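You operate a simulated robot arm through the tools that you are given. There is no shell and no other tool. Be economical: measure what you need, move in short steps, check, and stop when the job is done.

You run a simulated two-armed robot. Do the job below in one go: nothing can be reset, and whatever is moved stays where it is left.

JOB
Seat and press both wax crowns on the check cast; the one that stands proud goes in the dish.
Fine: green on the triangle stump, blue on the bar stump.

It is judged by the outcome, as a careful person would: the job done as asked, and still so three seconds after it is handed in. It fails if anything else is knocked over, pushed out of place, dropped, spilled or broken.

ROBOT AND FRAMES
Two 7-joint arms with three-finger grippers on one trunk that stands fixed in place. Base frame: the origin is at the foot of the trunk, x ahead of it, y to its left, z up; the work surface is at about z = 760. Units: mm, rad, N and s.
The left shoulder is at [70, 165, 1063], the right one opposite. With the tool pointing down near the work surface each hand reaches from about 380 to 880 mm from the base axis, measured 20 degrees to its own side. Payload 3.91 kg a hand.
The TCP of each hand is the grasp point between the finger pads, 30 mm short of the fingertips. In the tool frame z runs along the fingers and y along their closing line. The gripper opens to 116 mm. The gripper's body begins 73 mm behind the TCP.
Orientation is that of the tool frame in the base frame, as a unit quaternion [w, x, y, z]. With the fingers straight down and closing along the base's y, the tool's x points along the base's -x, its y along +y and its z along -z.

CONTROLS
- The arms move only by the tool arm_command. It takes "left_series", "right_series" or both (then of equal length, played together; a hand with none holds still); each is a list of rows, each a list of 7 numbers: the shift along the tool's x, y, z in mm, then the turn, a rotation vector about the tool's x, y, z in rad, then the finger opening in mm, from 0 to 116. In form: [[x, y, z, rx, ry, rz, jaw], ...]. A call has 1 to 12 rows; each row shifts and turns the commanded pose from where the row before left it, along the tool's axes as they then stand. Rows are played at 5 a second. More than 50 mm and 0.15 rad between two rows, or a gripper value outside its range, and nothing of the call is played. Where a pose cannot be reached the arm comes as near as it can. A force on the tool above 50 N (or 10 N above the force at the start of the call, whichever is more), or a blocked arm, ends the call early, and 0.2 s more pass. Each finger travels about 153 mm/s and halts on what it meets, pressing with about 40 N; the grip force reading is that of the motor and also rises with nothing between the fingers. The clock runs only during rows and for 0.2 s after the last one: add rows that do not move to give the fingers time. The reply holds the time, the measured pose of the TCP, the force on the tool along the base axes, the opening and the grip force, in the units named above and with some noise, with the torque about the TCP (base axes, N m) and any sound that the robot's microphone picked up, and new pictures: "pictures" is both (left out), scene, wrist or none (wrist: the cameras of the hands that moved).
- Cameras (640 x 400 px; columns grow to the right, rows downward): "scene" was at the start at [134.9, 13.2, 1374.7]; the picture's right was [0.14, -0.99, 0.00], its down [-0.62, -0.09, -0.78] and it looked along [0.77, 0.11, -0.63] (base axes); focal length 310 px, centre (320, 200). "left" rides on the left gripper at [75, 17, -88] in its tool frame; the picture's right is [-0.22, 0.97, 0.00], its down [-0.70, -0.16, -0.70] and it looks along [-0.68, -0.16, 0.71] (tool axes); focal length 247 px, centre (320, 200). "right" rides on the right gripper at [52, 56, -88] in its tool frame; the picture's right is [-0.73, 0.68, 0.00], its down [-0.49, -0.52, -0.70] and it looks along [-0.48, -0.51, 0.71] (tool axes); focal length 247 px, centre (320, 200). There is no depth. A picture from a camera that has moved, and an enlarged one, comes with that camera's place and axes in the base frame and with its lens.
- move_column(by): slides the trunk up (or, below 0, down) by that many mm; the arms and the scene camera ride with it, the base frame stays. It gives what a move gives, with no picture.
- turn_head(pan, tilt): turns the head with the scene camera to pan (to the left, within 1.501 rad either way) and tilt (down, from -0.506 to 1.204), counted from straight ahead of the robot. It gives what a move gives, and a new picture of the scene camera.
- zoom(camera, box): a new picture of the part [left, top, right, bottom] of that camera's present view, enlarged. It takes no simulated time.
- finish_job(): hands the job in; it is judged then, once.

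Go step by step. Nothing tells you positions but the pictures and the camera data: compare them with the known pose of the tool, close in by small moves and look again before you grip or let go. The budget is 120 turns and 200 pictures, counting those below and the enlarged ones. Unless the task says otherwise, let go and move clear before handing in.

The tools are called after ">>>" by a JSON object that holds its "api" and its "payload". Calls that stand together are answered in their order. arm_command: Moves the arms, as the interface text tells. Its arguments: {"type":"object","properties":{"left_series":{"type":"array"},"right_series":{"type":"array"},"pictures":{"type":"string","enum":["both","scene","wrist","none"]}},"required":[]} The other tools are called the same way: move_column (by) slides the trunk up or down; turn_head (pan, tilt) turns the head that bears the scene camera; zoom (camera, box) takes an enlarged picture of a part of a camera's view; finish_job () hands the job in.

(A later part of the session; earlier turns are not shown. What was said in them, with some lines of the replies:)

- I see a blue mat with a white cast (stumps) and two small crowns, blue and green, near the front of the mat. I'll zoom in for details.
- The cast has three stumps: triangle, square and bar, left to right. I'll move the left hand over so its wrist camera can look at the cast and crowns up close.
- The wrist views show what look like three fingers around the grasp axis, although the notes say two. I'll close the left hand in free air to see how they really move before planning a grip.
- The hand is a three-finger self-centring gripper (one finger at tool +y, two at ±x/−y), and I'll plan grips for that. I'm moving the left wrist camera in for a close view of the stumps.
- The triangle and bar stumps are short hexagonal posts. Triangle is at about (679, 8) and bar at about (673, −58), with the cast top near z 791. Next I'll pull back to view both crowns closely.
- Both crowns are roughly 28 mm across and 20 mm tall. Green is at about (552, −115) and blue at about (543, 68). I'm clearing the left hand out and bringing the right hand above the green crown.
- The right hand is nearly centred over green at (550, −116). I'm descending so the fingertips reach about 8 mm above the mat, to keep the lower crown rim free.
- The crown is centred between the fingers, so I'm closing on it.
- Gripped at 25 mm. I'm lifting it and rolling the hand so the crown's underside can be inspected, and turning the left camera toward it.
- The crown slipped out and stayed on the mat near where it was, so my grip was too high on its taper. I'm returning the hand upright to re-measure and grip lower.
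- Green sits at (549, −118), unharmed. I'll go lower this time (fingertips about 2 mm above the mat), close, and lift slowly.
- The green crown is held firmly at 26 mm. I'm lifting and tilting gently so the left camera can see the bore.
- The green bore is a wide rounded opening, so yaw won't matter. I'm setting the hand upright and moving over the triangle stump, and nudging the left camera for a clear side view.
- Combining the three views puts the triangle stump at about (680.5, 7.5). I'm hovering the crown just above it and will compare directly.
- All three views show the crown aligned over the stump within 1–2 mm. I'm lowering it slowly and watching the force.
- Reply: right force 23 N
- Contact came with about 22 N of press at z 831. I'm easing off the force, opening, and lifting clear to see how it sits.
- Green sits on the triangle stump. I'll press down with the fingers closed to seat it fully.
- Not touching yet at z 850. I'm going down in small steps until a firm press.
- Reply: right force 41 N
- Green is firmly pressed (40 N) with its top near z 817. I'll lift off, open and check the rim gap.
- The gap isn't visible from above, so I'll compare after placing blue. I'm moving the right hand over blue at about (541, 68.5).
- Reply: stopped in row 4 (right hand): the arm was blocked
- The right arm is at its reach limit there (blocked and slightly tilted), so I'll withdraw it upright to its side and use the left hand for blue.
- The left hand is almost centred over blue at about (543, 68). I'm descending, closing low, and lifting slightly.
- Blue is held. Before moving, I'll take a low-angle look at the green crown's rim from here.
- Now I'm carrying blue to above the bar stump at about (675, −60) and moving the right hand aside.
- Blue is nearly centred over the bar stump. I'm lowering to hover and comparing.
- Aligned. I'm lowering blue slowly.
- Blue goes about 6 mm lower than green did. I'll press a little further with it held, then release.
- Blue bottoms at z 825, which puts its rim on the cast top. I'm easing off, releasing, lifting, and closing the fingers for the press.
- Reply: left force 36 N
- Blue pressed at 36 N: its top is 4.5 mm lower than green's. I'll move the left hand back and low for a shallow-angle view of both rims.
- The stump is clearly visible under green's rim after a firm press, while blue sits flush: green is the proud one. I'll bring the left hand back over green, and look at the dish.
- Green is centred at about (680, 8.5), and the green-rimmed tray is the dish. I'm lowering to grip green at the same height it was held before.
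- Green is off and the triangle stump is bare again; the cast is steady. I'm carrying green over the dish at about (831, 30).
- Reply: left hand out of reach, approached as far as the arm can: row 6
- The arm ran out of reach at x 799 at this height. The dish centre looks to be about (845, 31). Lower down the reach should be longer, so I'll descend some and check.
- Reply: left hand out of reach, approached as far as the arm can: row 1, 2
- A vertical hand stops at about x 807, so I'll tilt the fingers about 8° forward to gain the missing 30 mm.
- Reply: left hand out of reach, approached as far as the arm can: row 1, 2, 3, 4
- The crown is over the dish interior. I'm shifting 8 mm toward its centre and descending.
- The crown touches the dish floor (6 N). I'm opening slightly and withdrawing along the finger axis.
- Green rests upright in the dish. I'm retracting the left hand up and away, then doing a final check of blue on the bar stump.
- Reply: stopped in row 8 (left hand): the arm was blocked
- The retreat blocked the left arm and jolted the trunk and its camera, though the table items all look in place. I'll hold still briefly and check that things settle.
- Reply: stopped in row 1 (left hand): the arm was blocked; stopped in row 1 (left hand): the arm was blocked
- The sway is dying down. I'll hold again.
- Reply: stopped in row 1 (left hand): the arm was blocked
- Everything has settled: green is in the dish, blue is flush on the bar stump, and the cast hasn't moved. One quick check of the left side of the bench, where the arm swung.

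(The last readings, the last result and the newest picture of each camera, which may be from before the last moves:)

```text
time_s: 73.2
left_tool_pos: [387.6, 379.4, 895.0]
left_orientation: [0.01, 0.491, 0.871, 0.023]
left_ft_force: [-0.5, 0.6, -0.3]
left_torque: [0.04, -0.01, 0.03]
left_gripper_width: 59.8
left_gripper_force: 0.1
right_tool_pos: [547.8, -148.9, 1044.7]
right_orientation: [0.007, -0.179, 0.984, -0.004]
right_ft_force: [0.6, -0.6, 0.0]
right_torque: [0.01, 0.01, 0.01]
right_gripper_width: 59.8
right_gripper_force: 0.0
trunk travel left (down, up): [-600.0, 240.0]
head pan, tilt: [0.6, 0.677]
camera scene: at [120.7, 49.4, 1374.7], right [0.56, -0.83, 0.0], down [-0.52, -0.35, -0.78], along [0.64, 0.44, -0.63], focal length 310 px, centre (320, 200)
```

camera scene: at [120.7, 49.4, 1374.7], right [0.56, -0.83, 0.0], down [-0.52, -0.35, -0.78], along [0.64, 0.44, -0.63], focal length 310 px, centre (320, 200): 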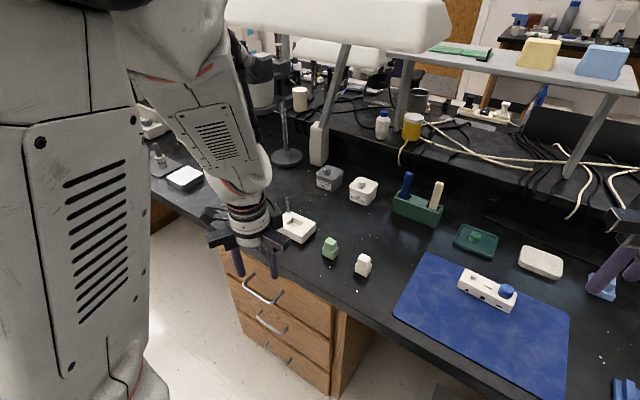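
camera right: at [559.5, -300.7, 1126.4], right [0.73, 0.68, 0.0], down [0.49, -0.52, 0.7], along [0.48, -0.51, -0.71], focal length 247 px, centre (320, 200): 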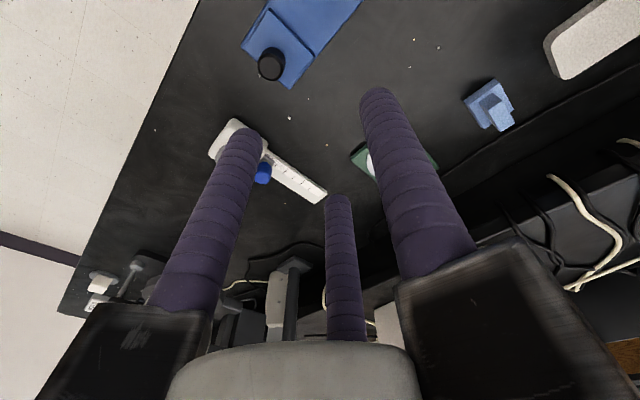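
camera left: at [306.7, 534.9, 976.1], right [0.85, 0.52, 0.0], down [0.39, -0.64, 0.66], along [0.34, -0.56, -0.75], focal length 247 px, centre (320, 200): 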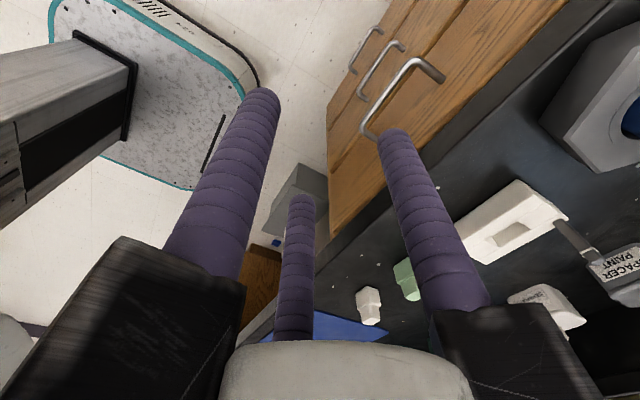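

>>> {"api": "zoom", "payload": {"camera": "scene", "box": [140, 150, 320, 290]}}

```text
2.86 times, centred on (230, 220) of scene
camera zoom: at [120.7, 49.4, 1374.7], right [0.56, -0.83, 0.0], down [-0.52, -0.35, -0.78], along [0.64, 0.44, -0.63], focal length 886 px, centre (577, 143)
```

zoom: 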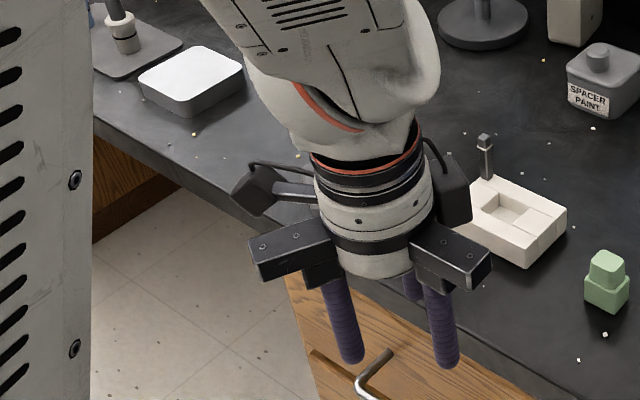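

The bench items are where they started; the grey base was still in place after the widest swing and is only hidden behind the hand now. Both hands are empty and clear, so I'm handing in.

>>> {"api": "finish_job", "payload": {}}

```text
The job is handed in.
```

I seated and pressed both crowns: blue fits flush and stays on the bar stump, and green stood proud on the triangle stump, so it is now in the dish.

While backing away after the last placement, the left arm blocked and the robot's trunk swayed for about two seconds. I saw nothing moved or knocked over. The grey hexagonal base was hidden behind the left hand in the last view, but it was in place after the widest swing.
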